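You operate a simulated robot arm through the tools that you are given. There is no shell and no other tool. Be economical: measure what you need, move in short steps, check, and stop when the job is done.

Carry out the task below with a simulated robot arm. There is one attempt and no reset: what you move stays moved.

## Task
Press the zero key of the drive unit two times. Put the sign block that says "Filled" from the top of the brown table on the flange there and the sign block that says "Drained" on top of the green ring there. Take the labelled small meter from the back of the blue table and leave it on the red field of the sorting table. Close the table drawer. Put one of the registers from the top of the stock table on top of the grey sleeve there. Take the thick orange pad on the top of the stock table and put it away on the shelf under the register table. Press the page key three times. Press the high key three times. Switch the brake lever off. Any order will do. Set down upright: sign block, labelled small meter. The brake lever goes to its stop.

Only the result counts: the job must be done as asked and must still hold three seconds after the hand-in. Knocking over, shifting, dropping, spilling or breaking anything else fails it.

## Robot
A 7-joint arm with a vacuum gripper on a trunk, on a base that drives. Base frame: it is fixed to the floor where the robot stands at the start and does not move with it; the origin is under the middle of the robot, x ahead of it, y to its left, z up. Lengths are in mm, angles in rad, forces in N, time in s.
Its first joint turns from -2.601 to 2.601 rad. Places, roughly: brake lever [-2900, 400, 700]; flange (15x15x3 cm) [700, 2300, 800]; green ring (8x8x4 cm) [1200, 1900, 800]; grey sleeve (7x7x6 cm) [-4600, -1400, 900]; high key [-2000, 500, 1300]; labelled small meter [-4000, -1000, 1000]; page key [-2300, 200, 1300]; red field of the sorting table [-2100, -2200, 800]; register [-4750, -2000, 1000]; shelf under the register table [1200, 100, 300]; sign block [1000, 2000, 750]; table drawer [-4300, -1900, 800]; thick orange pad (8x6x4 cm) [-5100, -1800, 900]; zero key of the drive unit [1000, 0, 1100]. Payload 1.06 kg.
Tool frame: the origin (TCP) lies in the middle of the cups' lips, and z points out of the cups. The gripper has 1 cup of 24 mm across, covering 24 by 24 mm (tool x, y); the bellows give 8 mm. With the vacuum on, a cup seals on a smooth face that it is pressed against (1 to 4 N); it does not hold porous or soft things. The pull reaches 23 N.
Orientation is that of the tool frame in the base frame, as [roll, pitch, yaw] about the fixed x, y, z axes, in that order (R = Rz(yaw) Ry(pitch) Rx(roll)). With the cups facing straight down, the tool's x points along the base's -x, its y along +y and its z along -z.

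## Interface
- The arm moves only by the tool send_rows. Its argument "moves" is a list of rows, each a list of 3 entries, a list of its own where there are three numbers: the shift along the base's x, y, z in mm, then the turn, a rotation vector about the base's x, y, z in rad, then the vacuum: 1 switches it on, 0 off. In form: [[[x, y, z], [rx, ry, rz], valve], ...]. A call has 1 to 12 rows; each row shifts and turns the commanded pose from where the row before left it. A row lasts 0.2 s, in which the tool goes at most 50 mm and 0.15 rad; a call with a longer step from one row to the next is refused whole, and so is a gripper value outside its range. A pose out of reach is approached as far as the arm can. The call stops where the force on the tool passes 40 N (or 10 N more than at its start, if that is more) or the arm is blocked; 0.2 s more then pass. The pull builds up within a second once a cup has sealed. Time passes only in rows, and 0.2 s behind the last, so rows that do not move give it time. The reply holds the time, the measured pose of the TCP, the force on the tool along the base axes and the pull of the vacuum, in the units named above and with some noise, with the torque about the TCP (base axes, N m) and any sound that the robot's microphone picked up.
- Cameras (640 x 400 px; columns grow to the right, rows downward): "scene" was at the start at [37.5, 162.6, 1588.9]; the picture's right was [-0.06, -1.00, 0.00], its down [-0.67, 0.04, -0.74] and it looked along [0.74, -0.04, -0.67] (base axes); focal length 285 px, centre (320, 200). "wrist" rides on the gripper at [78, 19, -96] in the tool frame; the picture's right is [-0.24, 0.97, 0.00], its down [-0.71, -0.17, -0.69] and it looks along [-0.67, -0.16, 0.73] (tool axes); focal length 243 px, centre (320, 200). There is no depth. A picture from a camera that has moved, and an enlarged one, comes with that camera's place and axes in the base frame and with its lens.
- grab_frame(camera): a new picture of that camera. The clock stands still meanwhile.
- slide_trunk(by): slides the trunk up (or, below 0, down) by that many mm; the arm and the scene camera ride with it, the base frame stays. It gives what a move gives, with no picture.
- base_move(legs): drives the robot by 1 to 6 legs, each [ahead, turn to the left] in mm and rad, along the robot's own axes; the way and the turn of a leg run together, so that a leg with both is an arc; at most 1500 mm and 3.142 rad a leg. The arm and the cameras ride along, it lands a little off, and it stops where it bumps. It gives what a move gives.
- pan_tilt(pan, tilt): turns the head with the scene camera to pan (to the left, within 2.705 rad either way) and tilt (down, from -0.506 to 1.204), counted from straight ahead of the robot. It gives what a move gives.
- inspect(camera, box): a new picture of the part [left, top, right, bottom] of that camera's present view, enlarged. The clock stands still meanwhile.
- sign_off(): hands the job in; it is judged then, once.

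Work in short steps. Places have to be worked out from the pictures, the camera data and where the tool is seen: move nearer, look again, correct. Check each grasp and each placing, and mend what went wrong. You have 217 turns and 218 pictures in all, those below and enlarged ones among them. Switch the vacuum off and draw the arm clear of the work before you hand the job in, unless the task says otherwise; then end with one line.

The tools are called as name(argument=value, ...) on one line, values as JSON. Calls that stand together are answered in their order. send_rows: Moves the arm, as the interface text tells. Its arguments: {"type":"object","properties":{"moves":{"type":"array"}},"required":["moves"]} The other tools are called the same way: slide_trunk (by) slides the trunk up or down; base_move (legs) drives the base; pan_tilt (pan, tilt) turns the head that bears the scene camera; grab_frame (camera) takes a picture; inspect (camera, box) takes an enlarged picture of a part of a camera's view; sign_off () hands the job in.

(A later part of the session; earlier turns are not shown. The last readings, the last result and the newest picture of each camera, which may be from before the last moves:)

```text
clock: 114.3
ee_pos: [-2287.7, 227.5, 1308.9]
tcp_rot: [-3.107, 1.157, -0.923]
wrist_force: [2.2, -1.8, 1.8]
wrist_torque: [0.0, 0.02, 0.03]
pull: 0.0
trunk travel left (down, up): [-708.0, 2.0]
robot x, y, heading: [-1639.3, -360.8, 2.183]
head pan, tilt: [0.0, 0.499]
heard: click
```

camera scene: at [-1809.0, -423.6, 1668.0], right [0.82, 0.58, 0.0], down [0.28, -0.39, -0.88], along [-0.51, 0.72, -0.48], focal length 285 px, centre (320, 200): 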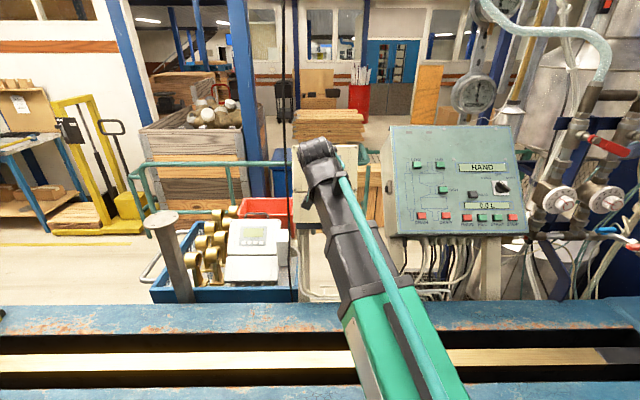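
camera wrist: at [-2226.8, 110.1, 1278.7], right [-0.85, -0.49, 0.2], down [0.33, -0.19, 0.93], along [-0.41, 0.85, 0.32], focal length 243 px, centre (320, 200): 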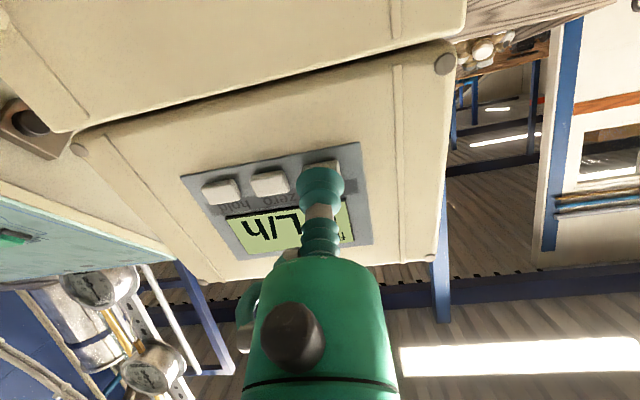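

First page click. I back off, then press twice more.

send_rows(moves=[[[6.4, -9.2, 4.8], [0, 0, 0], 0], [[0, 0, 0], [0, 0, 0], 0]])

inspect(camera="scene", box=[290, 130, 370, 190])

send_rows(moves=[[[-3.2, 4.6, -2.4], [0, 0, 0], 0], [[-3.2, 4.6, -2.4], [0, 0, 0], 0]])

send_rows(moves=[[[6.4, -9.2, 4.8], [0, 0, 0], 0], [[0, 0, 0], [0, 0, 0], 0]])

```text
clock: 114.9
ee_pos: [-2281.8, 219.0, 1312.2]
tcp_rot: [-3.107, 1.156, -0.923]
wrist_force: [-1.0, 0.1, -1.0]
wrist_torque: [-0.03, 0.02, 0.0]
pull: 0.2
trunk travel left (down, up): [-708.0, 2.0]
robot x, y, heading: [-1641.8, -359.3, 2.186]
head pan, tilt: [0.0, 0.499]
```

```text
6.67 times, centred on (330, 160) of scene
camera zoom: at [-1808.4, -423.3, 1668.0], right [0.82, 0.58, 0.0], down [0.28, -0.39, -0.88], along [-0.51, 0.72, -0.48], focal length 1899 px, centre (253, 467)
```

zoom: 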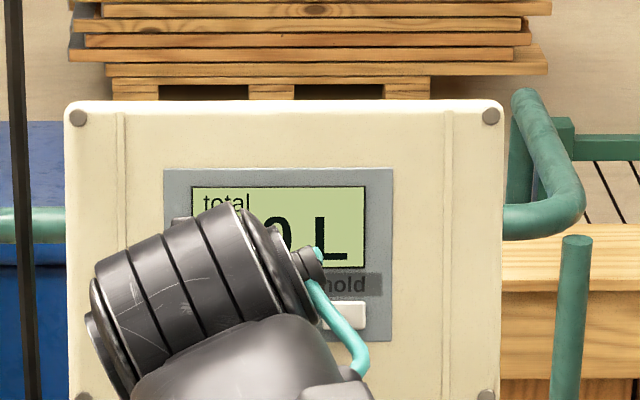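

```text
clock: 115.5
ee_pos: [-2286.5, 228.2, 1308.8]
tcp_rot: [-3.106, 1.157, -0.925]
wrist_force: [1.6, -0.6, 1.4]
wrist_torque: [0.0, -0.05, 0.03]
pull: 0.1
trunk travel left (down, up): [-708.0, 2.0]
robot x, y, heading: [-1643.0, -356.9, 2.187]
head pan, tilt: [0.0, 0.499]
heard: click
```

```text
clock: 116.1
ee_pos: [-2281.4, 218.9, 1312.1]
tcp_rot: [-3.107, 1.155, -0.924]
wrist_force: [-0.5, 0.3, -0.5]
wrist_torque: [0.01, -0.02, -0.01]
pull: 0.0
trunk travel left (down, up): [-708.0, 2.0]
robot x, y, heading: [-1643.1, -361.7, 2.186]
head pan, tilt: [0.0, 0.499]
```

Display paged to "total", so it registers. Third press, then retreat and look toward the brake lever.

send_rows(moves=[[[-3.2, 4.6, -2.4], [0, 0, 0], 0], [[-3.2, 4.6, -2.4], [0, 0, 0], 0]])

send_rows(moves=[[[8, -12, 6], [0, 0, 0], 0], [[15, -40, 15], [0, 0, 0], 0], [[25, -40, 0], [-0.109, -0.07, 0], 0], [[25, -30, 0], [-0.109, -0.07, 0], 0]])

pan_tilt(pan=0.5, tilt=0.6)

grab_frame(camera="scene")

```text
clock: 116.7
ee_pos: [-2287.2, 228.0, 1307.4]
tcp_rot: [-3.106, 1.156, -0.924]
wrist_force: [0.8, -1.2, 0.6]
wrist_torque: [0.02, 0.02, 0.0]
pull: 0.0
trunk travel left (down, up): [-708.0, 2.0]
robot x, y, heading: [-1640.3, -360.0, 2.191]
head pan, tilt: [0.0, 0.499]
heard: click
```

```text
clock: 117.7
ee_pos: [-2213.9, 102.6, 1332.5]
tcp_rot: [-3.137, 0.898, -0.952]
wrist_force: [0.6, 0.2, 0.5]
wrist_torque: [0.0, -0.01, -0.02]
pull: 0.0
trunk travel left (down, up): [-708.0, 2.0]
robot x, y, heading: [-1645.9, -361.5, 2.188]
head pan, tilt: [0.0, 0.499]
```

```text
clock: 118.6
ee_pos: [-2214.3, 104.7, 1331.4]
tcp_rot: [-3.138, 0.898, -0.951]
wrist_force: [-0.7, -0.1, -0.4]
wrist_torque: [0.03, 0.04, -0.03]
pull: 0.0
trunk travel left (down, up): [-708.0, 2.0]
robot x, y, heading: [-1643.7, -357.1, 2.188]
head pan, tilt: [0.499, 0.6]
```

```text
148 pictures are left
camera scene: at [-1835.1, -458.7, 1659.0], right [0.44, 0.9, 0.0], down [0.51, -0.25, -0.83], along [-0.74, 0.36, -0.56], focal length 285 px, centre (320, 200)
```

scene: 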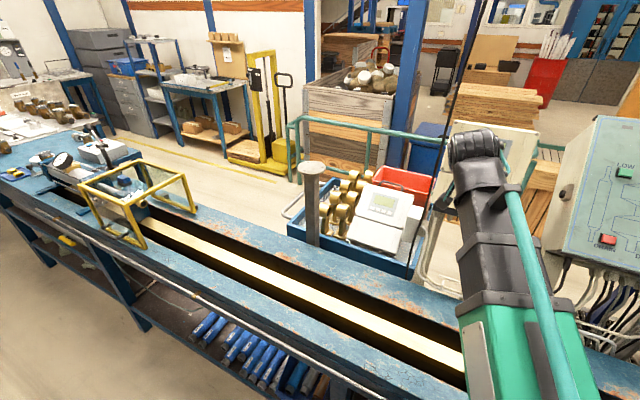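

The brake lever should project near (373,207), on the blue cart; I zoom in.

inspect(camera="scene", box=[270, 140, 450, 290])

inspect(camera="scene", box=[0, 60, 220, 200])

```text
2.67 times, centred on (360, 215) of scene
camera zoom: at [-1835.1, -458.7, 1659.0], right [0.44, 0.9, 0.0], down [0.51, -0.25, -0.83], along [-0.74, 0.36, -0.56], focal length 760 px, centre (213, 160)
```

zoom: 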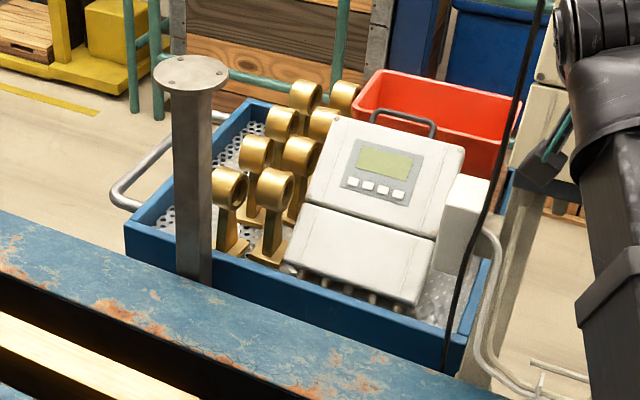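

```text
2.86 times, centred on (110, 130) of scene
camera zoom: at [-1835.1, -458.7, 1659.0], right [0.44, 0.9, 0.0], down [0.51, -0.25, -0.83], along [-0.74, 0.36, -0.56], focal length 814 px, centre (920, 400)
```

zoom: 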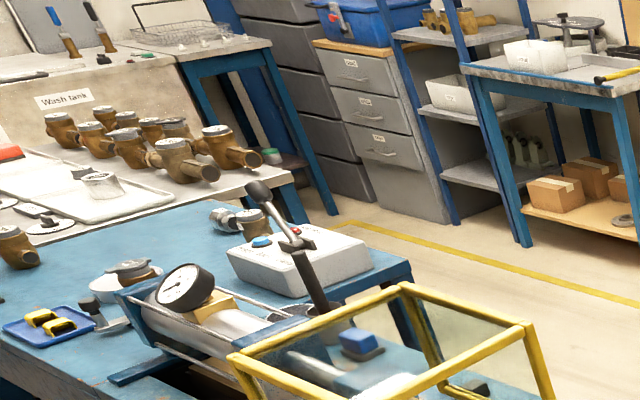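

I can't see a lever there yet; it seems to lie behind the bench. A thin cable hangs near (-2272,103), so I reverse straight away first, un-tilt the tool, then drive down the aisle to view the far end.

base_move(legs=[[-250, 0]])

send_rows(moves=[[[0, 0, -20], [-0.118, -0.084, 0], 0], [[0, 0, -20], [-0.118, -0.084, 0], 0], [[0, 0, -20], [-0.118, -0.084, 0], 0], [[0, 0, -20], [-0.118, -0.084, 0], 0], [[0, 0, -10], [-0.118, -0.084, 0], 0], [[0, 0, 0], [-0.118, -0.084, 0], 0]])

base_move(legs=[[0, 1.6], [1030, 0], [1030, 0]])

pan_tilt(pan=-0.3, tilt=0.5)

grab_frame(camera="scene")

pan_tilt(pan=-1.4, tilt=0.5)

grab_frame(camera="scene")

```text
clock: 120.5
ee_pos: [-2068.8, -101.0, 1332.4]
tcp_rot: [-3.138, 0.899, -0.951]
wrist_force: [1.1, -0.7, -0.2]
wrist_torque: [0.01, 0.01, 0.0]
pull: 0.1
trunk travel left (down, up): [-708.0, 2.0]
robot x, y, heading: [-1500.2, -565.5, 2.189]
head pan, tilt: [0.499, 0.6]
```

```text
clock: 121.9
ee_pos: [-2069.7, -101.0, 1241.0]
tcp_rot: [-3.14, 0.026, -0.951]
wrist_force: [0.0, 0.1, 0.3]
wrist_torque: [0.0, -0.02, 0.01]
pull: 0.1
trunk travel left (down, up): [-708.0, 2.0]
robot x, y, heading: [-1495.6, -564.7, 2.187]
head pan, tilt: [0.499, 0.6]
```

```text
clock: 135.8
ee_pos: [-3670.3, -2278.4, 1242.1]
tcp_rot: [-3.14, 0.029, 0.601]
wrist_force: [0.2, 0.0, 0.9]
wrist_torque: [0.0, 0.04, 0.02]
pull: 0.1
trunk travel left (down, up): [-708.0, 2.0]
robot x, y, heading: [-3195.7, -1712.6, -2.543]
head pan, tilt: [0.499, 0.6]
```

```text
clock: 137.0
ee_pos: [-3670.3, -2277.7, 1241.6]
tcp_rot: [-3.14, 0.028, 0.6]
wrist_force: [0.0, 0.0, -0.3]
wrist_torque: [-0.01, -0.01, 0.02]
pull: 0.0
trunk travel left (down, up): [-708.0, 2.0]
robot x, y, heading: [-3195.2, -1714.5, -2.549]
head pan, tilt: [-0.3, 0.499]
```

```text
145 pictures are left
camera scene: at [-3150.5, -1859.5, 1668.0], right [-0.29, 0.96, 0.0], down [0.46, 0.14, -0.88], along [-0.84, -0.26, -0.48], focal length 285 px, centre (320, 200)
```

scene: 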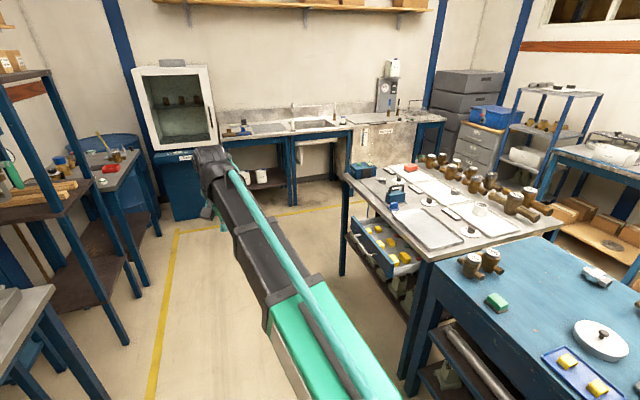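

```text
clock: 138.3
ee_pos: [-3669.9, -2278.3, 1242.1]
tcp_rot: [-3.14, 0.028, 0.6]
wrist_force: [0.0, -0.1, -1.1]
wrist_torque: [0.02, 0.01, 0.0]
pull: 0.1
trunk travel left (down, up): [-708.0, 2.0]
robot x, y, heading: [-3191.5, -1716.9, -2.548]
head pan, tilt: [-1.4, 0.499]
```

```text
144 pictures are left
camera scene: at [-3126.7, -1767.4, 1668.1], right [0.72, 0.7, 0.0], down [0.33, -0.34, -0.88], along [-0.61, 0.63, -0.48], focal length 285 px, centre (320, 200)
```

scene: 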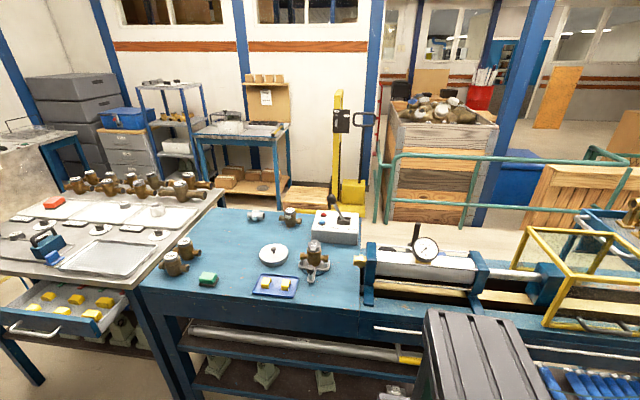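

Very useful: stock table with the open drawer at the left, blue table in the middle. I zoom on the items.

inspect(camera="scene", box=[140, 190, 380, 310])

inspect(camera="scene", box=[0, 150, 220, 290])

inspect(camera="scene", box=[360, 60, 640, 240])

```text
2.67 times, centred on (260, 250) of scene
camera zoom: at [-3126.7, -1767.4, 1668.1], right [0.72, 0.7, 0.0], down [0.33, -0.34, -0.88], along [-0.61, 0.63, -0.48], focal length 760 px, centre (480, 67)
```

zoom: 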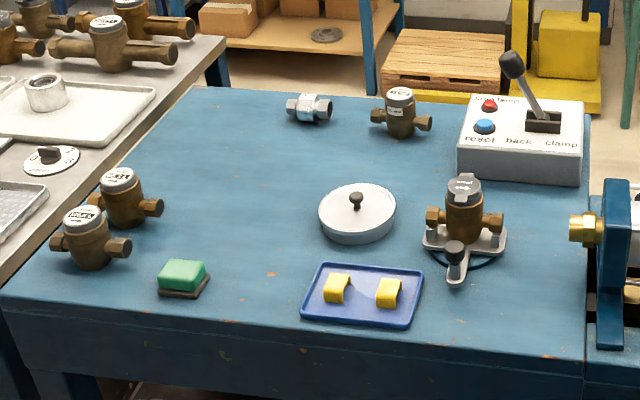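

```text
2.86 times, centred on (110, 220) of scene
camera zoom: at [-3126.7, -1767.4, 1668.1], right [0.72, 0.7, 0.0], down [0.33, -0.34, -0.88], along [-0.61, 0.63, -0.48], focal length 814 px, centre (920, 143)
```

zoom: 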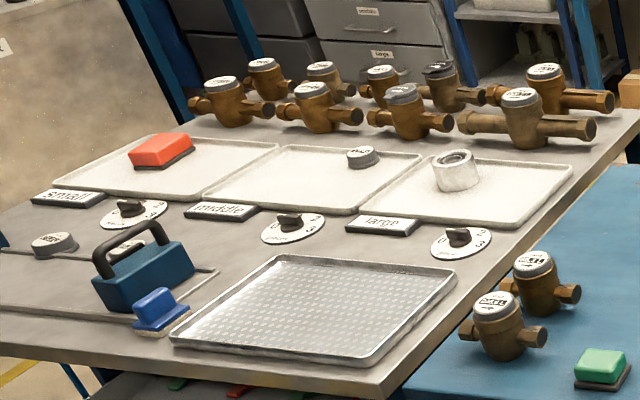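

```text
2.22 times, centred on (500, 150) of scene
camera zoom: at [-3126.7, -1767.4, 1668.1], right [0.72, 0.7, 0.0], down [0.33, -0.34, -0.88], along [-0.61, 0.63, -0.48], focal length 633 px, centre (-80, 311)
```

zoom: 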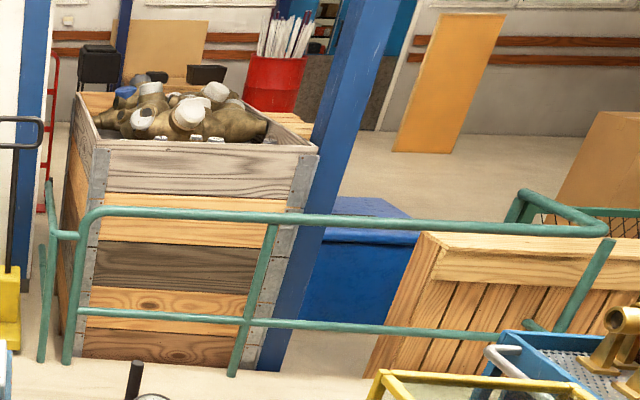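

The brake lever's place projects onto the blue cart. I look at it from here and zoom.

pan_tilt(pan=-1.9, tilt=0.5)

grab_frame(camera="scene")

inspect(camera="scene", box=[330, 130, 490, 250])

```text
clock: 139.2
ee_pos: [-3671.0, -2278.4, 1241.4]
tcp_rot: [-3.14, 0.029, 0.601]
wrist_force: [-0.7, -0.2, 0.0]
wrist_torque: [0.02, -0.03, 0.01]
pull: 0.1
trunk travel left (down, up): [-708.0, 2.0]
robot x, y, heading: [-3195.8, -1716.3, -2.543]
head pan, tilt: [-1.901, 0.499]
```

```text
140 pictures are left
camera scene: at [-3087.6, -1745.0, 1668.1], right [0.96, 0.26, 0.0], down [0.13, -0.46, -0.88], along [-0.23, 0.85, -0.48], focal length 285 px, centre (320, 200)
```

scene: 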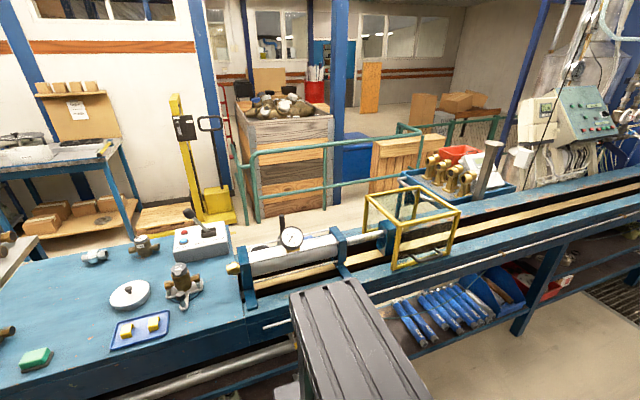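

```text
3.33 times, centred on (410, 190) of scene
camera zoom: at [-3087.6, -1745.0, 1668.1], right [0.96, 0.26, 0.0], down [0.13, -0.46, -0.88], along [-0.23, 0.85, -0.48], focal length 950 px, centre (20, 233)
```

zoom: 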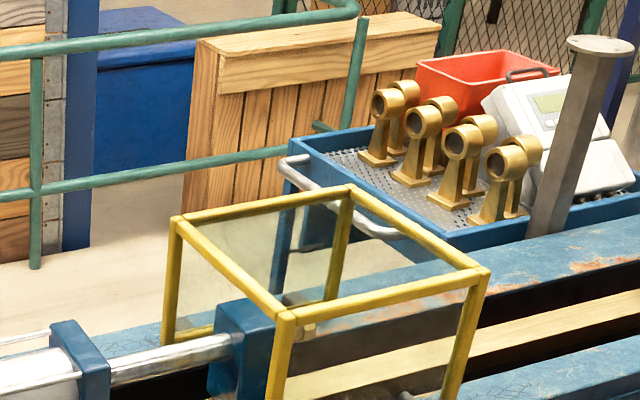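

No lever visible yet; the space behind the bench can be reached round the stock table later. First the drawer: it's open ~150 mm at about (-4265,-1964). I drive in front of it, facing the stock table.

base_move(legs=[[0, 0.347], [1000, 0], [0, -1.83]])

pan_tilt(pan=0.0, tilt=0.6)

grab_frame(camera="scene")

```text
clock: 149.8
ee_pos: [-4390.1, -2106.5, 1241.4]
tcp_rot: [-3.141, 0.028, -0.855]
wrist_force: [0.5, -0.4, 0.1]
wrist_torque: [-0.01, 0.0, -0.04]
pull: 0.0
trunk travel left (down, up): [-708.0, 2.0]
robot x, y, heading: [-3775.0, -2514.8, 2.281]
head pan, tilt: [-1.901, 0.499]
```

```text
clock: 151.6
ee_pos: [-4388.6, -2106.9, 1241.1]
tcp_rot: [-3.14, 0.027, -0.854]
wrist_force: [0.0, 0.8, 0.5]
wrist_torque: [0.0, 0.01, 0.0]
pull: 0.1
trunk travel left (down, up): [-708.0, 2.0]
robot x, y, heading: [-3771.0, -2514.0, 2.282]
head pan, tilt: [0.0, 0.6]
```

```text
138 pictures are left
camera scene: at [-3932.6, -2594.3, 1659.0], right [0.76, 0.65, 0.0], down [0.37, -0.43, -0.83], along [-0.54, 0.63, -0.56], focal length 285 px, centre (320, 200)
```

scene: 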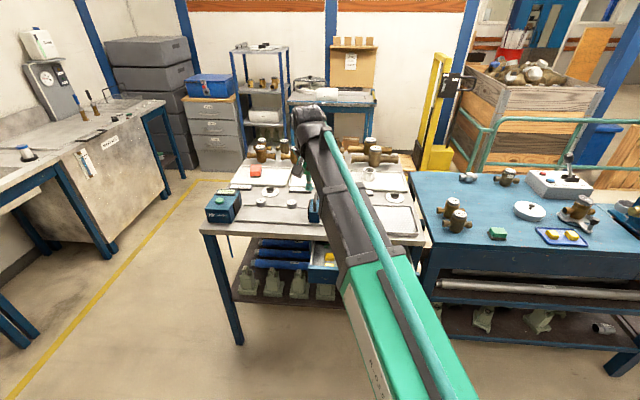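

The arm hides the drawer; I swing the tool to the left to see it.

send_rows(moves=[[[-37, -32, 0], [0, 0, 0], 0], [[-37, -32, 0], [0, 0, 0], 0], [[-37, -32, 0], [0, 0, 0], 0], [[-37, -32, 0], [0, 0, 0], 0], [[-37, -32, 0], [0, 0, 0], 0]])

grab_frame(camera="scene")

inspect(camera="scene", box=[290, 220, 450, 330])

```text
clock: 152.8
ee_pos: [-4574.2, -2267.3, 1239.8]
tcp_rot: [-3.138, 0.027, -0.856]
wrist_force: [0.1, -0.1, -0.2]
wrist_torque: [-0.01, 0.03, 0.01]
pull: 0.0
trunk travel left (down, up): [-708.0, 2.0]
robot x, y, heading: [-3774.4, -2514.4, 2.282]
head pan, tilt: [0.0, 0.6]
```

```text
137 pictures are left
camera scene: at [-3933.2, -2594.9, 1658.9], right [0.76, 0.65, 0.0], down [0.37, -0.43, -0.83], along [-0.54, 0.62, -0.56], focal length 285 px, centre (320, 200)
```

scene: 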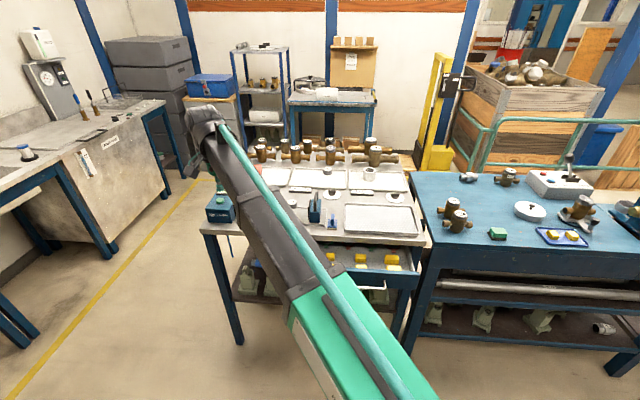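

```text
3.64 times, centred on (370, 275) of scene
camera zoom: at [-3933.2, -2594.9, 1658.9], right [0.76, 0.65, 0.0], down [0.37, -0.43, -0.83], along [-0.54, 0.62, -0.56], focal length 1036 px, centre (138, -73)
```

zoom: 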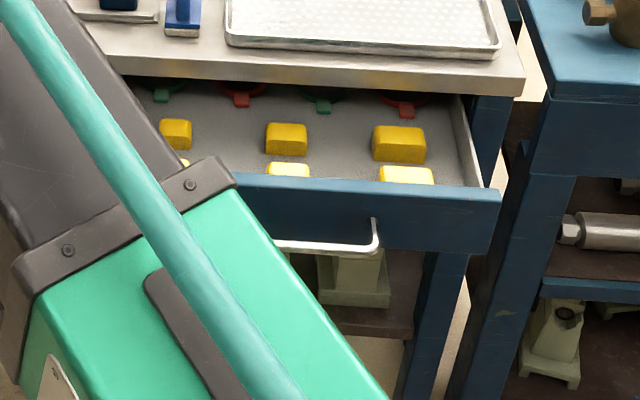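

Drawer front is at about (-4283,-1968), z≈770–830. I back up 100, lower the trunk 300, and turn the tool horizontal toward the drawer front.

base_move(legs=[[-100, 0]])

slide_trunk(by=-300)

send_rows(moves=[[[25, 24, -8], [0.0995, 0.085, 0], 0], [[25, 24, -8], [0.0995, 0.085, 0], 0], [[25, 24, -8], [0.0995, 0.085, 0], 0], [[25, 24, -8], [0.0995, 0.085, 0], 0], [[25, 24, -8], [0.0995, 0.085, 0], 0], [[25, 24, -8], [0.0995, 0.085, 0], 0], [[25, 24, -8], [0.0995, 0.085, 0], 0], [[25, 24, -8], [0.0995, 0.085, 0], 0]])

grab_frame(camera="scene")

grab_frame(camera="wrist")

```text
clock: 154.0
ee_pos: [-4506.2, -2343.0, 1241.6]
tcp_rot: [-3.14, 0.03, -0.858]
wrist_force: [1.3, -0.2, -1.2]
wrist_torque: [0.01, 0.05, 0.0]
pull: 0.0
trunk travel left (down, up): [-708.0, 2.0]
robot x, y, heading: [-3707.6, -2592.0, 2.279]
head pan, tilt: [0.0, 0.6]
```

```text
clock: 157.0
ee_pos: [-4507.3, -2340.6, 940.1]
tcp_rot: [-3.14, 0.028, -0.856]
wrist_force: [0.7, 0.5, -0.2]
wrist_torque: [0.0, 0.02, -0.01]
pull: 0.1
trunk travel left (down, up): [-408.0, 302.0]
robot x, y, heading: [-3707.5, -2588.6, 2.279]
head pan, tilt: [0.0, 0.6]
```

```text
clock: 158.8
ee_pos: [-4308.8, -2149.6, 876.6]
tcp_rot: [-3.128, 1.079, -0.849]
wrist_force: [0.0, 0.7, 0.1]
wrist_torque: [0.03, 0.0, -0.03]
pull: 0.2
trunk travel left (down, up): [-408.0, 302.0]
robot x, y, heading: [-3711.3, -2588.4, 2.281]
head pan, tilt: [0.0, 0.6]
```

```text
135 pictures are left
camera scene: at [-3867.9, -2669.4, 1359.0], right [0.76, 0.65, 0.0], down [0.37, -0.43, -0.83], along [-0.54, 0.63, -0.56], focal length 285 px, centre (320, 200)
```

scene: 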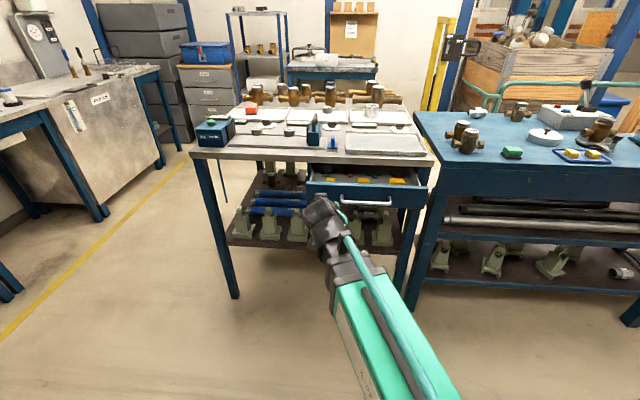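

```text
134 pictures are left
camera wrist: at [-4243.0, -2253.9, 850.4], right [-0.81, -0.55, 0.2], down [0.3, -0.1, 0.95], along [-0.5, 0.83, 0.24], focal length 243 px, centre (320, 200)
```

wrist: 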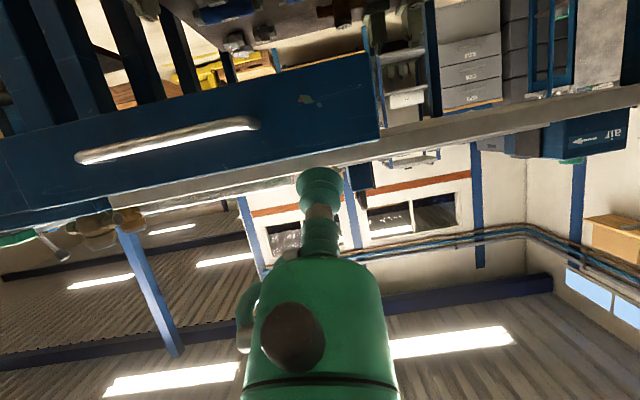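

Drawer board spans z≈778–857 with centre ≈(-4276,-1963). I finish turning the tool horizontal and go to 70 mm in front of the centre at z≈800, below the handle.

send_rows(moves=[[[18, 20, -19], [0.093, 0.079, 0], 0], [[20, 30, -19], [0.093, 0.079, 0], 0], [[20, 35, -19], [0.093, 0.079, 0], 0], [[21, 40, -19], [0.093, 0.079, 0], 0]])

grab_frame(camera="wrist")

inspect(camera="scene", box=[280, 140, 460, 270])

```text
clock: 160.0
ee_pos: [-4203.5, -2011.2, 776.6]
tcp_rot: [2.304, 1.38, -1.853]
wrist_force: [0.0, 1.1, -0.5]
wrist_torque: [0.0, -0.02, 0.0]
pull: 0.0
trunk travel left (down, up): [-408.0, 302.0]
robot x, y, heading: [-3708.9, -2592.1, 2.282]
head pan, tilt: [0.0, 0.6]
stopped in row 4: the arm was blocked; the commanded pose is now the measured one
```

```text
133 pictures are left
camera wrist: at [-4172.2, -2114.7, 712.7], right [-0.81, -0.46, 0.37], down [0.55, -0.36, 0.76], along [-0.21, 0.81, 0.54], focal length 243 px, centre (320, 200)
```

wrist: 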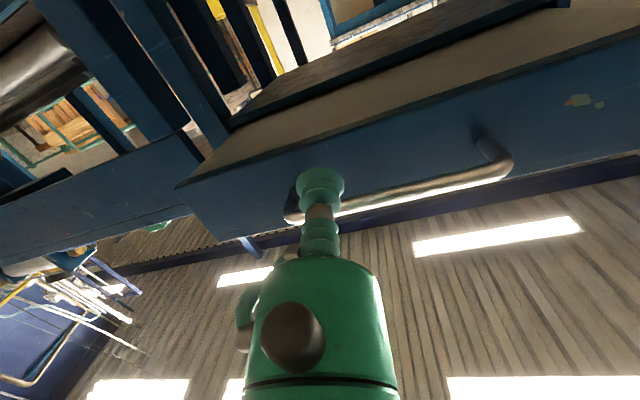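

```text
3.08 times, centred on (370, 205) of scene
camera zoom: at [-3867.9, -2669.0, 1359.0], right [0.76, 0.65, 0.0], down [0.37, -0.43, -0.82], along [-0.54, 0.63, -0.57], focal length 876 px, centre (166, 185)
```

zoom: 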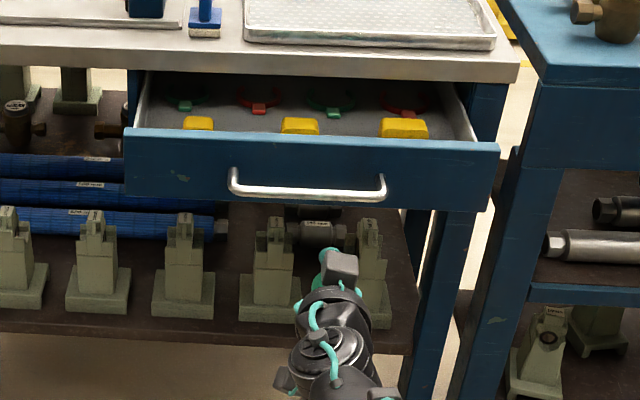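

The tool now points nearly horizontally at the drawer, slightly right of centre. I raise it to z≈800 and move forward.

send_rows(moves=[[[0, 0, 24], [0, 0, 0], 0], [[-19, 23, 0], [0, 0, 0], 0], [[-13, 15, 0], [0, 0, 0], 0]])

grab_frame(camera="wrist")

```text
clock: 160.8
ee_pos: [-4235.7, -1971.7, 799.9]
tcp_rot: [2.301, 1.381, -1.855]
wrist_force: [-0.4, 0.2, 0.3]
wrist_torque: [-0.02, 0.01, -0.01]
pull: 0.1
trunk travel left (down, up): [-408.0, 302.0]
robot x, y, heading: [-3712.5, -2589.1, 2.283]
head pan, tilt: [0.0, 0.6]
```

```text
131 pictures are left
camera wrist: at [-4204.1, -2076.6, 736.5], right [-0.81, -0.46, 0.37], down [0.55, -0.36, 0.76], along [-0.21, 0.81, 0.54], focal length 243 px, centre (320, 200)
```

wrist: 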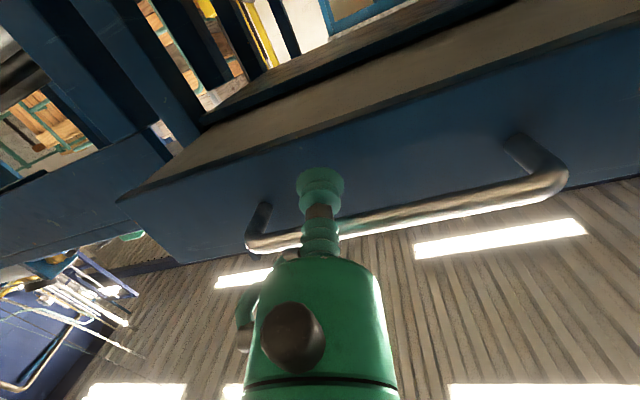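

The cup is lined up below the handle. I push forward in steps, watching the force.

send_rows(moves=[[[-13, 15, 0], [0, 0, 0], 0], [[-10, 11, 0], [0, 0, 0], 0], [[-10, 11, 0], [0, 0, 0], 0]])

send_rows(moves=[[[-13, 15, 0], [0, 0, 0], 0], [[-13, 15, 0], [0, 0, 0], 0], [[-13, 15, 0], [0, 0, 0], 0], [[-13, 15, 0], [0, 0, 0], 0]])

inspect(camera="scene", box=[280, 140, 460, 270])

```text
clock: 161.6
ee_pos: [-4268.6, -1934.9, 798.4]
tcp_rot: [2.303, 1.38, -1.856]
wrist_force: [-0.6, 0.0, -0.1]
wrist_torque: [-0.03, -0.02, 0.0]
pull: 0.0
trunk travel left (down, up): [-408.0, 302.0]
robot x, y, heading: [-3707.9, -2586.1, 2.277]
head pan, tilt: [0.0, 0.6]
```

```text
clock: 162.6
ee_pos: [-4321.5, -1874.1, 799.0]
tcp_rot: [2.299, 1.38, -1.858]
wrist_force: [0.9, 0.0, -0.4]
wrist_torque: [-0.03, 0.01, -0.01]
pull: 0.2
trunk travel left (down, up): [-408.0, 302.0]
robot x, y, heading: [-3710.4, -2587.3, 2.278]
head pan, tilt: [0.0, 0.6]
```

```text
3.08 times, centred on (370, 205) of scene
camera zoom: at [-3868.0, -2669.2, 1359.0], right [0.76, 0.65, 0.0], down [0.37, -0.43, -0.83], along [-0.54, 0.63, -0.56], focal length 876 px, centre (166, 185)
```

zoom: 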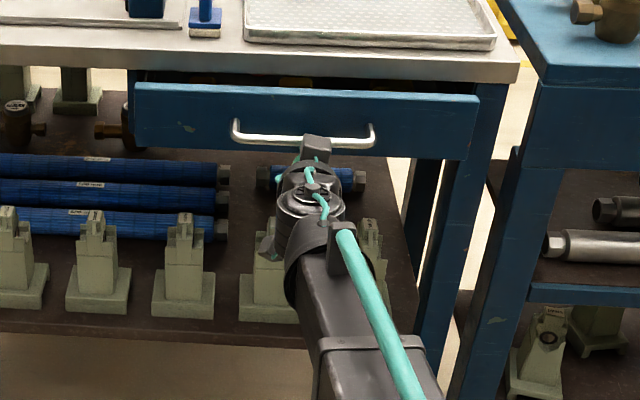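

Closing well with little force. I keep pushing until it stops.

send_rows(moves=[[[-13, 15, 0], [0, 0, 0], 0], [[-13, 15, 0], [0, 0, 0], 0]])

send_rows(moves=[[[-6.5, 7.5, 0], [0, 0, 0], 0], [[-6.5, 7.5, 0], [0, 0, 0], 0]])

inspect(camera="scene", box=[280, 140, 460, 270])

```text
clock: 163.2
ee_pos: [-4348.0, -1844.9, 798.2]
tcp_rot: [2.301, 1.38, -1.857]
wrist_force: [-0.3, 0.6, 0.4]
wrist_torque: [-0.03, -0.01, -0.01]
pull: 0.1
trunk travel left (down, up): [-408.0, 302.0]
robot x, y, heading: [-3711.3, -2588.5, 2.279]
head pan, tilt: [0.0, 0.6]
```

```text
clock: 163.8
ee_pos: [-4359.3, -1829.3, 801.2]
tcp_rot: [2.302, 1.381, -1.856]
wrist_force: [3.3, -3.5, -1.5]
wrist_torque: [0.04, 0.04, 0.0]
pull: 0.2
trunk travel left (down, up): [-408.0, 302.0]
robot x, y, heading: [-3709.6, -2586.0, 2.282]
head pan, tilt: [0.0, 0.6]
```

```text
3.08 times, centred on (370, 205) of scene
camera zoom: at [-3867.7, -2669.4, 1358.9], right [0.76, 0.65, 0.0], down [0.37, -0.43, -0.83], along [-0.54, 0.63, -0.56], focal length 876 px, centre (166, 185)
```

zoom: 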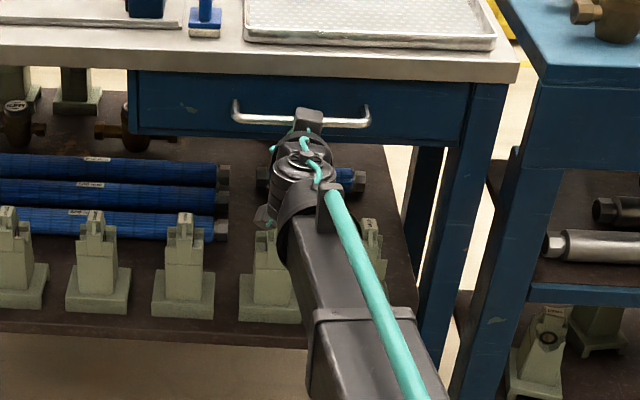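

It looks flush; a little more push to be sure it's at its stop.

send_rows(moves=[[[-4, 4.5, 0], [0, 0, 0], 0], [[-4, 4.5, 0], [0, 0, 0], 0]])

send_rows(moves=[[[13, -15, 0], [0, 0, 0], 0], [[20, -23, 0], [0, 0, 0], 0], [[26, -30, 0], [0, 0, 0], 0], [[26, -30, 0], [0, 0, 0], 0]])

inspect(camera="scene", box=[280, 140, 460, 270])

```text
clock: 164.3
ee_pos: [-4361.9, -1827.1, 797.7]
tcp_rot: [2.31, 1.379, -1.849]
wrist_force: [5.6, -7.3, -3.0]
wrist_torque: [0.21, 0.13, 0.06]
pull: 0.0
trunk travel left (down, up): [-408.0, 302.0]
robot x, y, heading: [-3708.5, -2590.0, 2.283]
head pan, tilt: [0.0, 0.6]
stopped in row 2: the force on the tool passed its limit at 47 N (the readings are from after the stop); the commanded pose is now the measured one
```

```text
clock: 165.3
ee_pos: [-4273.8, -1924.5, 800.8]
tcp_rot: [2.31, 1.379, -1.848]
wrist_force: [0.2, -0.1, -0.1]
wrist_torque: [-0.03, 0.01, 0.03]
pull: 0.0
trunk travel left (down, up): [-408.0, 302.0]
robot x, y, heading: [-3709.7, -2585.7, 2.28]
head pan, tilt: [0.0, 0.6]
```

```text
3.08 times, centred on (370, 205) of scene
camera zoom: at [-3867.7, -2669.5, 1359.0], right [0.76, 0.65, 0.0], down [0.37, -0.43, -0.83], along [-0.54, 0.63, -0.56], focal length 876 px, centre (166, 185)
```

zoom: 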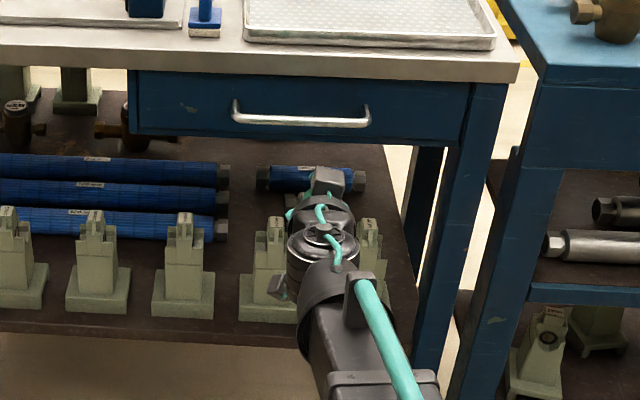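

Drawer closed. Now I retreat and turn the tool back to vertical while rising.

send_rows(moves=[[[20, -23, 0], [-0.122, -0.0772, 0], 0], [[13, -15, 10], [-0.122, -0.0772, 0], 0], [[0, 0, 25], [-0.122, -0.0772, 0], 0], [[0, 0, 25], [-0.122, -0.0772, 0], 0], [[0, 0, 25], [-0.122, -0.0772, 0], 0], [[0, 0, 25], [-0.122, -0.0772, 0], 0], [[0, 0, 25], [-0.122, -0.0772, 0], 0], [[0, 0, 25], [-0.122, -0.0772, 0], 0], [[0, 0, 0], [-0.122, -0.0772, 0], 0], [[0, 0, 0], [-0.122, -0.0772, 0], 0]])

slide_trunk(by=300)

grab_frame(camera="scene")

```text
clock: 167.5
ee_pos: [-4242.1, -1961.4, 959.9]
tcp_rot: [-3.141, -0.003, -1.15]
wrist_force: [0.3, 0.3, -1.0]
wrist_torque: [0.04, 0.0, 0.02]
pull: 0.0
trunk travel left (down, up): [-408.0, 302.0]
robot x, y, heading: [-3710.6, -2590.1, 2.279]
head pan, tilt: [0.0, 0.6]
```

```text
clock: 170.5
ee_pos: [-4243.9, -1962.3, 1259.0]
tcp_rot: [-3.14, -0.001, -1.15]
wrist_force: [1.3, -0.1, 0.3]
wrist_torque: [0.03, 0.02, -0.02]
pull: 0.0
trunk travel left (down, up): [-708.0, 2.0]
robot x, y, heading: [-3707.5, -2587.9, 2.28]
head pan, tilt: [0.0, 0.6]
```

```text
127 pictures are left
camera scene: at [-3867.7, -2669.5, 1658.9], right [0.76, 0.65, 0.0], down [0.37, -0.43, -0.83], along [-0.54, 0.63, -0.56], focal length 285 px, centre (320, 200)
```

scene: 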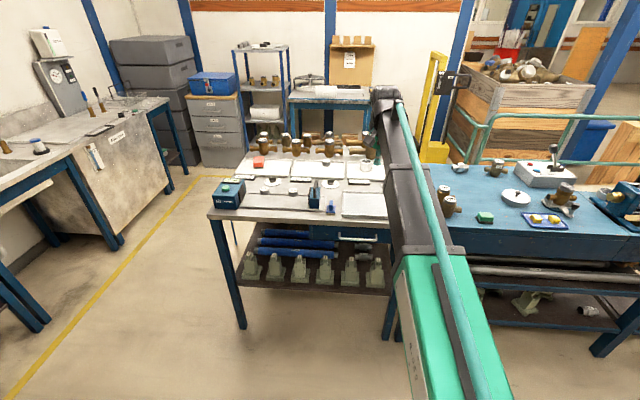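

Next I move to stand centrally before the stock table, d≈340 from its edge.

base_move(legs=[[0, 0.457], [564, 0], [0, -0.457]])

grab_frame(camera="scene")

grab_frame(camera="wrist")

```text
clock: 176.4
ee_pos: [-4736.7, -1704.6, 1258.3]
tcp_rot: [-3.14, -0.001, -1.187]
wrist_force: [0.4, 0.7, 0.1]
wrist_torque: [0.0, 0.03, 0.01]
pull: 0.2
trunk travel left (down, up): [-708.0, 2.0]
robot x, y, heading: [-4229.5, -2351.1, 2.241]
head pan, tilt: [0.0, 0.6]
```

```text
126 pictures are left
camera scene: at [-4387.8, -2425.5, 1659.0], right [0.78, 0.62, 0.0], down [0.35, -0.44, -0.83], along [-0.51, 0.65, -0.56], focal length 285 px, centre (320, 200)
```

scene: 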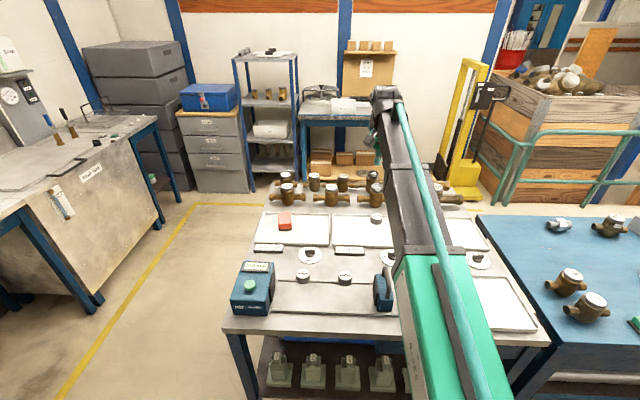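

```text
125 pictures are left
camera wrist: at [-4724.8, -1784.1, 1353.9], right [-0.99, -0.15, 0.0], down [-0.11, 0.72, 0.68], along [-0.1, 0.68, -0.73], focal length 243 px, centre (320, 200)
```

wrist: 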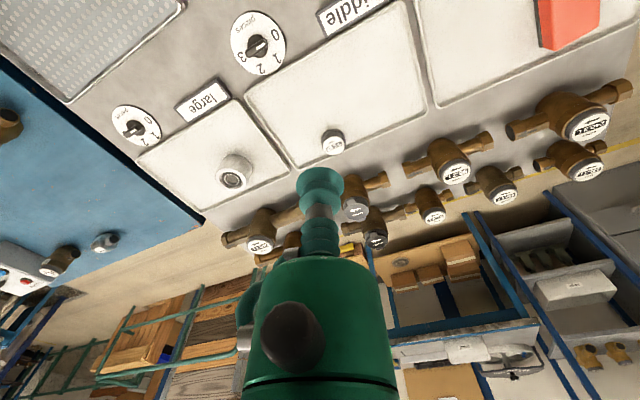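

I advance 120 mm toward the table.

base_move(legs=[[120, 0]])

send_rows(moves=[[[30, -35, -20], [0, 0, 0], 0], [[30, -35, -20], [0, 0, 0], 0], [[20, -30, -20], [0, 0, 0], 0]])

grab_frame(camera="wrist")

inspect(camera="scene", box=[220, 160, 540, 360])

```text
clock: 177.6
ee_pos: [-4813.0, -1609.6, 1258.6]
tcp_rot: [-3.141, -0.002, -1.186]
wrist_force: [-1.3, 0.3, -0.2]
wrist_torque: [-0.03, -0.05, -0.01]
pull: 0.1
trunk travel left (down, up): [-708.0, 2.0]
robot x, y, heading: [-4299.2, -2259.8, 2.246]
head pan, tilt: [0.0, 0.6]
```

```text
refused: row 1 steps farther than a row can; nothing moved
```

```text
124 pictures are left
camera wrist: at [-4800.5, -1689.7, 1352.8], right [-0.99, -0.15, 0.0], down [-0.11, 0.72, 0.68], along [-0.1, 0.68, -0.73], focal length 243 px, centre (320, 200)
```

wrist: 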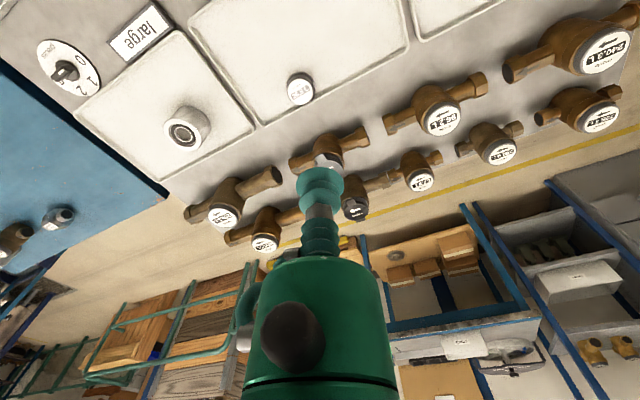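

```text
2.00 times, centred on (380, 260) of scene
camera zoom: at [-4463.6, -2330.9, 1658.9], right [0.78, 0.62, 0.0], down [0.35, -0.44, -0.82], along [-0.51, 0.64, -0.57], focal length 570 px, centre (200, 80)
```

zoom: 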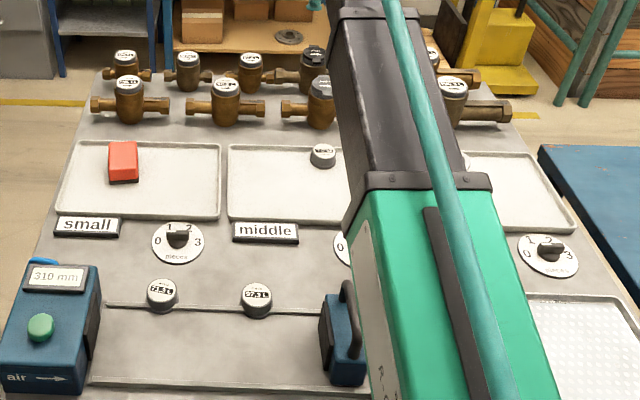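

I zoom on the sleeve and registers.

inspect(camera="wrist", box=[130, 60, 330, 180])

inspect(camera="scene", box=[270, 280, 370, 340])

```text
3.20 times, centred on (230, 120) of wrist
camera zoom: at [-4800.5, -1689.7, 1352.8], right [-0.99, -0.15, 0.0], down [-0.11, 0.72, 0.68], along [-0.1, 0.68, -0.73], focal length 776 px, centre (608, 456)
```

zoom: 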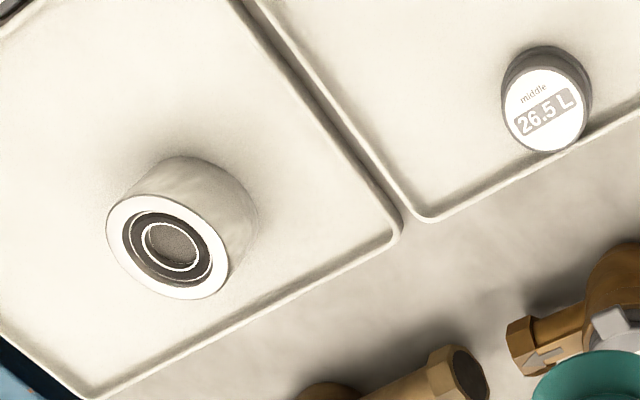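

```text
6.40 times, centred on (320, 310) of scene
camera zoom: at [-4463.6, -2330.9, 1658.9], right [0.78, 0.62, 0.0], down [0.35, -0.44, -0.82], along [-0.51, 0.64, -0.57], focal length 1823 px, centre (320, -504)
```

zoom: 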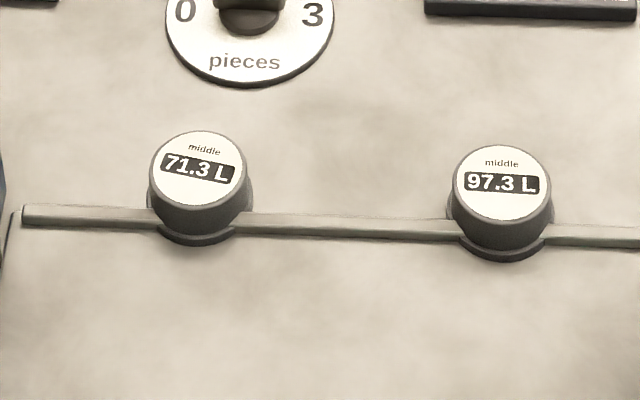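

I pick the 97.3 L register, estimated at (-4718,-1877). I move above it at z≈1090 and look.

send_rows(moves=[[[14, -38, -20], [0, 0, 0], 0], [[14, -38, -20], [0, 0, 0], 0], [[14, -38, -20], [0, 0, 0], 0], [[14, -38, -20], [0, 0, 0], 0], [[14, -38, -20], [0, 0, 0], 0], [[14, -38, -20], [0, 0, 0], 0], [[11, -38, -20], [0, 0, 0], 0]])

grab_frame(camera="wrist")

inspect(camera="scene", box=[220, 160, 540, 360])

```text
clock: 179.2
ee_pos: [-4716.8, -1879.5, 1120.9]
tcp_rot: [-3.139, 0.001, -1.187]
wrist_force: [-0.7, -0.4, 0.1]
wrist_torque: [-0.03, 0.02, 0.0]
pull: 0.1
trunk travel left (down, up): [-708.0, 2.0]
robot x, y, heading: [-4301.4, -2254.7, 2.243]
head pan, tilt: [0.0, 0.6]
```

```text
120 pictures are left
camera wrist: at [-4704.7, -1959.7, 1216.5], right [-0.99, -0.15, 0.0], down [-0.11, 0.72, 0.68], along [-0.1, 0.68, -0.73], focal length 243 px, centre (320, 200)
```

wrist: 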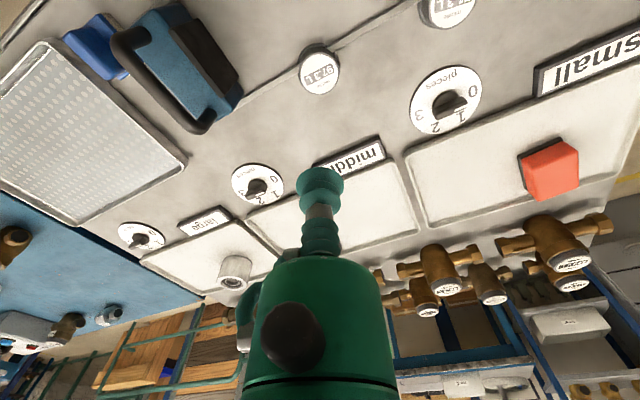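

```text
2.00 times, centred on (380, 260) of scene
camera zoom: at [-4462.2, -2333.1, 1659.0], right [0.78, 0.62, 0.0], down [0.35, -0.44, -0.83], along [-0.51, 0.65, -0.56], focal length 570 px, centre (200, 80)
```

zoom: 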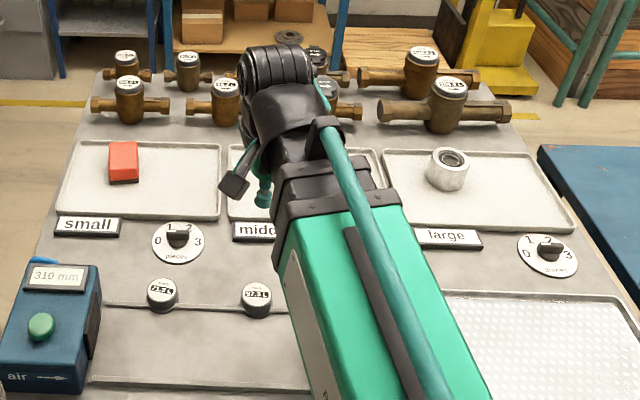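

Register ≈(-4717,-1875), top z≈920. I descend to z≈965.

send_rows(moves=[[[0, 4, -45], [0, 0, 0], 0], [[0, 0, -45], [0, 0, 0], 0], [[0, 0, -45], [0, 0, 0], 0], [[0, 0, -20], [0, 0, 0], 0]])

grab_frame(camera="wrist")

```text
clock: 180.2
ee_pos: [-4718.3, -1876.8, 965.5]
tcp_rot: [-3.139, 0.0, -1.185]
wrist_force: [-0.5, -0.5, -0.4]
wrist_torque: [-0.01, 0.0, -0.03]
pull: 0.2
trunk travel left (down, up): [-708.0, 2.0]
robot x, y, heading: [-4302.7, -2256.8, 2.244]
head pan, tilt: [0.0, 0.6]
```

```text
118 pictures are left
camera wrist: at [-4706.6, -1956.4, 1059.9], right [-0.99, -0.15, 0.0], down [-0.11, 0.72, 0.68], along [-0.1, 0.68, -0.73], focal length 243 px, centre (320, 200)
```

wrist: 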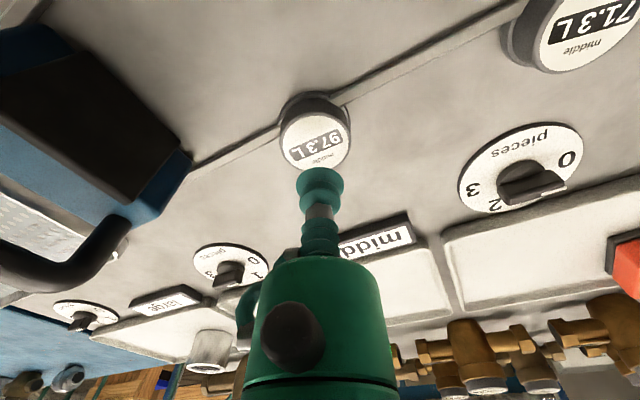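

Aligned. I switch on the vacuum and descend to contact.

send_rows(moves=[[[1, 0, -30], [0, 0, 0], 1], [[0, 0, -8], [0, 0, 0], 1], [[0, 0, -5], [0, 0, 0], 1], [[0, 0, -3], [0, 0, 0], 1]])

send_rows(moves=[[[0, 0, -3], [0, 0, 0], 1], [[0, 0, -2], [0, 0, 0], 1]])

```text
clock: 181.2
ee_pos: [-4715.8, -1873.0, 919.7]
tcp_rot: [-3.14, 0.003, -1.187]
wrist_force: [-8.2, 5.0, 20.8]
wrist_torque: [-0.22, -0.37, -0.01]
pull: 22.7
trunk travel left (down, up): [-708.0, 2.0]
robot x, y, heading: [-4302.2, -2257.7, 2.243]
head pan, tilt: [0.0, 0.6]
```

```text
clock: 181.7
ee_pos: [-4715.7, -1872.0, 918.3]
tcp_rot: [-3.14, 0.006, -1.186]
wrist_force: [-1.4, 0.3, 21.8]
wrist_torque: [-0.12, -0.25, 0.04]
pull: 22.6
trunk travel left (down, up): [-708.0, 2.0]
robot x, y, heading: [-4301.8, -2256.6, 2.243]
head pan, tilt: [0.0, 0.6]
stopped in row 2: the force on the tool passed its limit at 45 N (the readings are from after the stop); the commanded pose is now the measured one
```

Sealed (contact at ~925). I lift.

send_rows(moves=[[[0, 0, 6], [0, 0, 0], 1], [[0, 0, 10], [0, 0, 0], 1], [[0, 0, 40], [0, 0, 0], 1], [[0, 0, 45], [0, 0, 0], 1], [[0, 0, 40], [0, 0, 0], 1]])

grab_frame(camera="wrist")

inspect(camera="scene", box=[220, 160, 540, 360])

```text
clock: 182.9
ee_pos: [-4716.5, -1869.8, 1058.3]
tcp_rot: [3.141, 0.002, -1.186]
wrist_force: [0.7, 0.0, -0.6]
wrist_torque: [-0.01, -0.01, 0.0]
pull: 0.0
trunk travel left (down, up): [-708.0, 2.0]
robot x, y, heading: [-4304.2, -2250.9, 2.246]
head pan, tilt: [0.0, 0.6]
```

```text
117 pictures are left
camera wrist: at [-4704.5, -1950.4, 1154.2], right [-0.99, -0.15, 0.0], down [-0.11, 0.72, 0.69], along [-0.1, 0.68, -0.73], focal length 243 px, centre (320, 200)
```

wrist: 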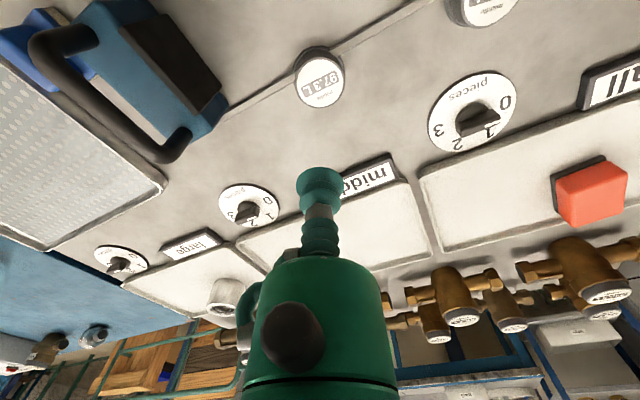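

```text
2.00 times, centred on (380, 260) of scene
camera zoom: at [-4462.4, -2332.5, 1658.9], right [0.78, 0.62, 0.0], down [0.35, -0.44, -0.83], along [-0.51, 0.65, -0.56], focal length 570 px, centre (200, 80)
```

zoom: 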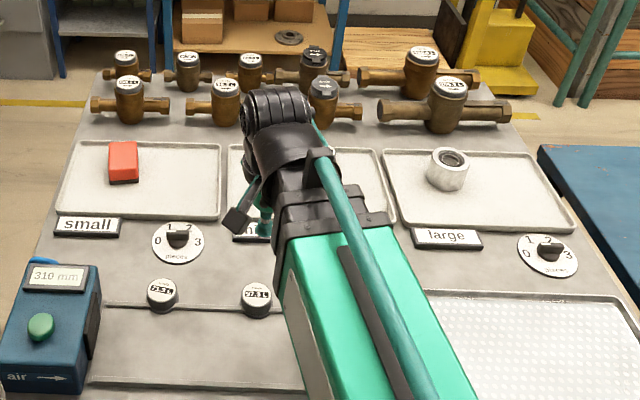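

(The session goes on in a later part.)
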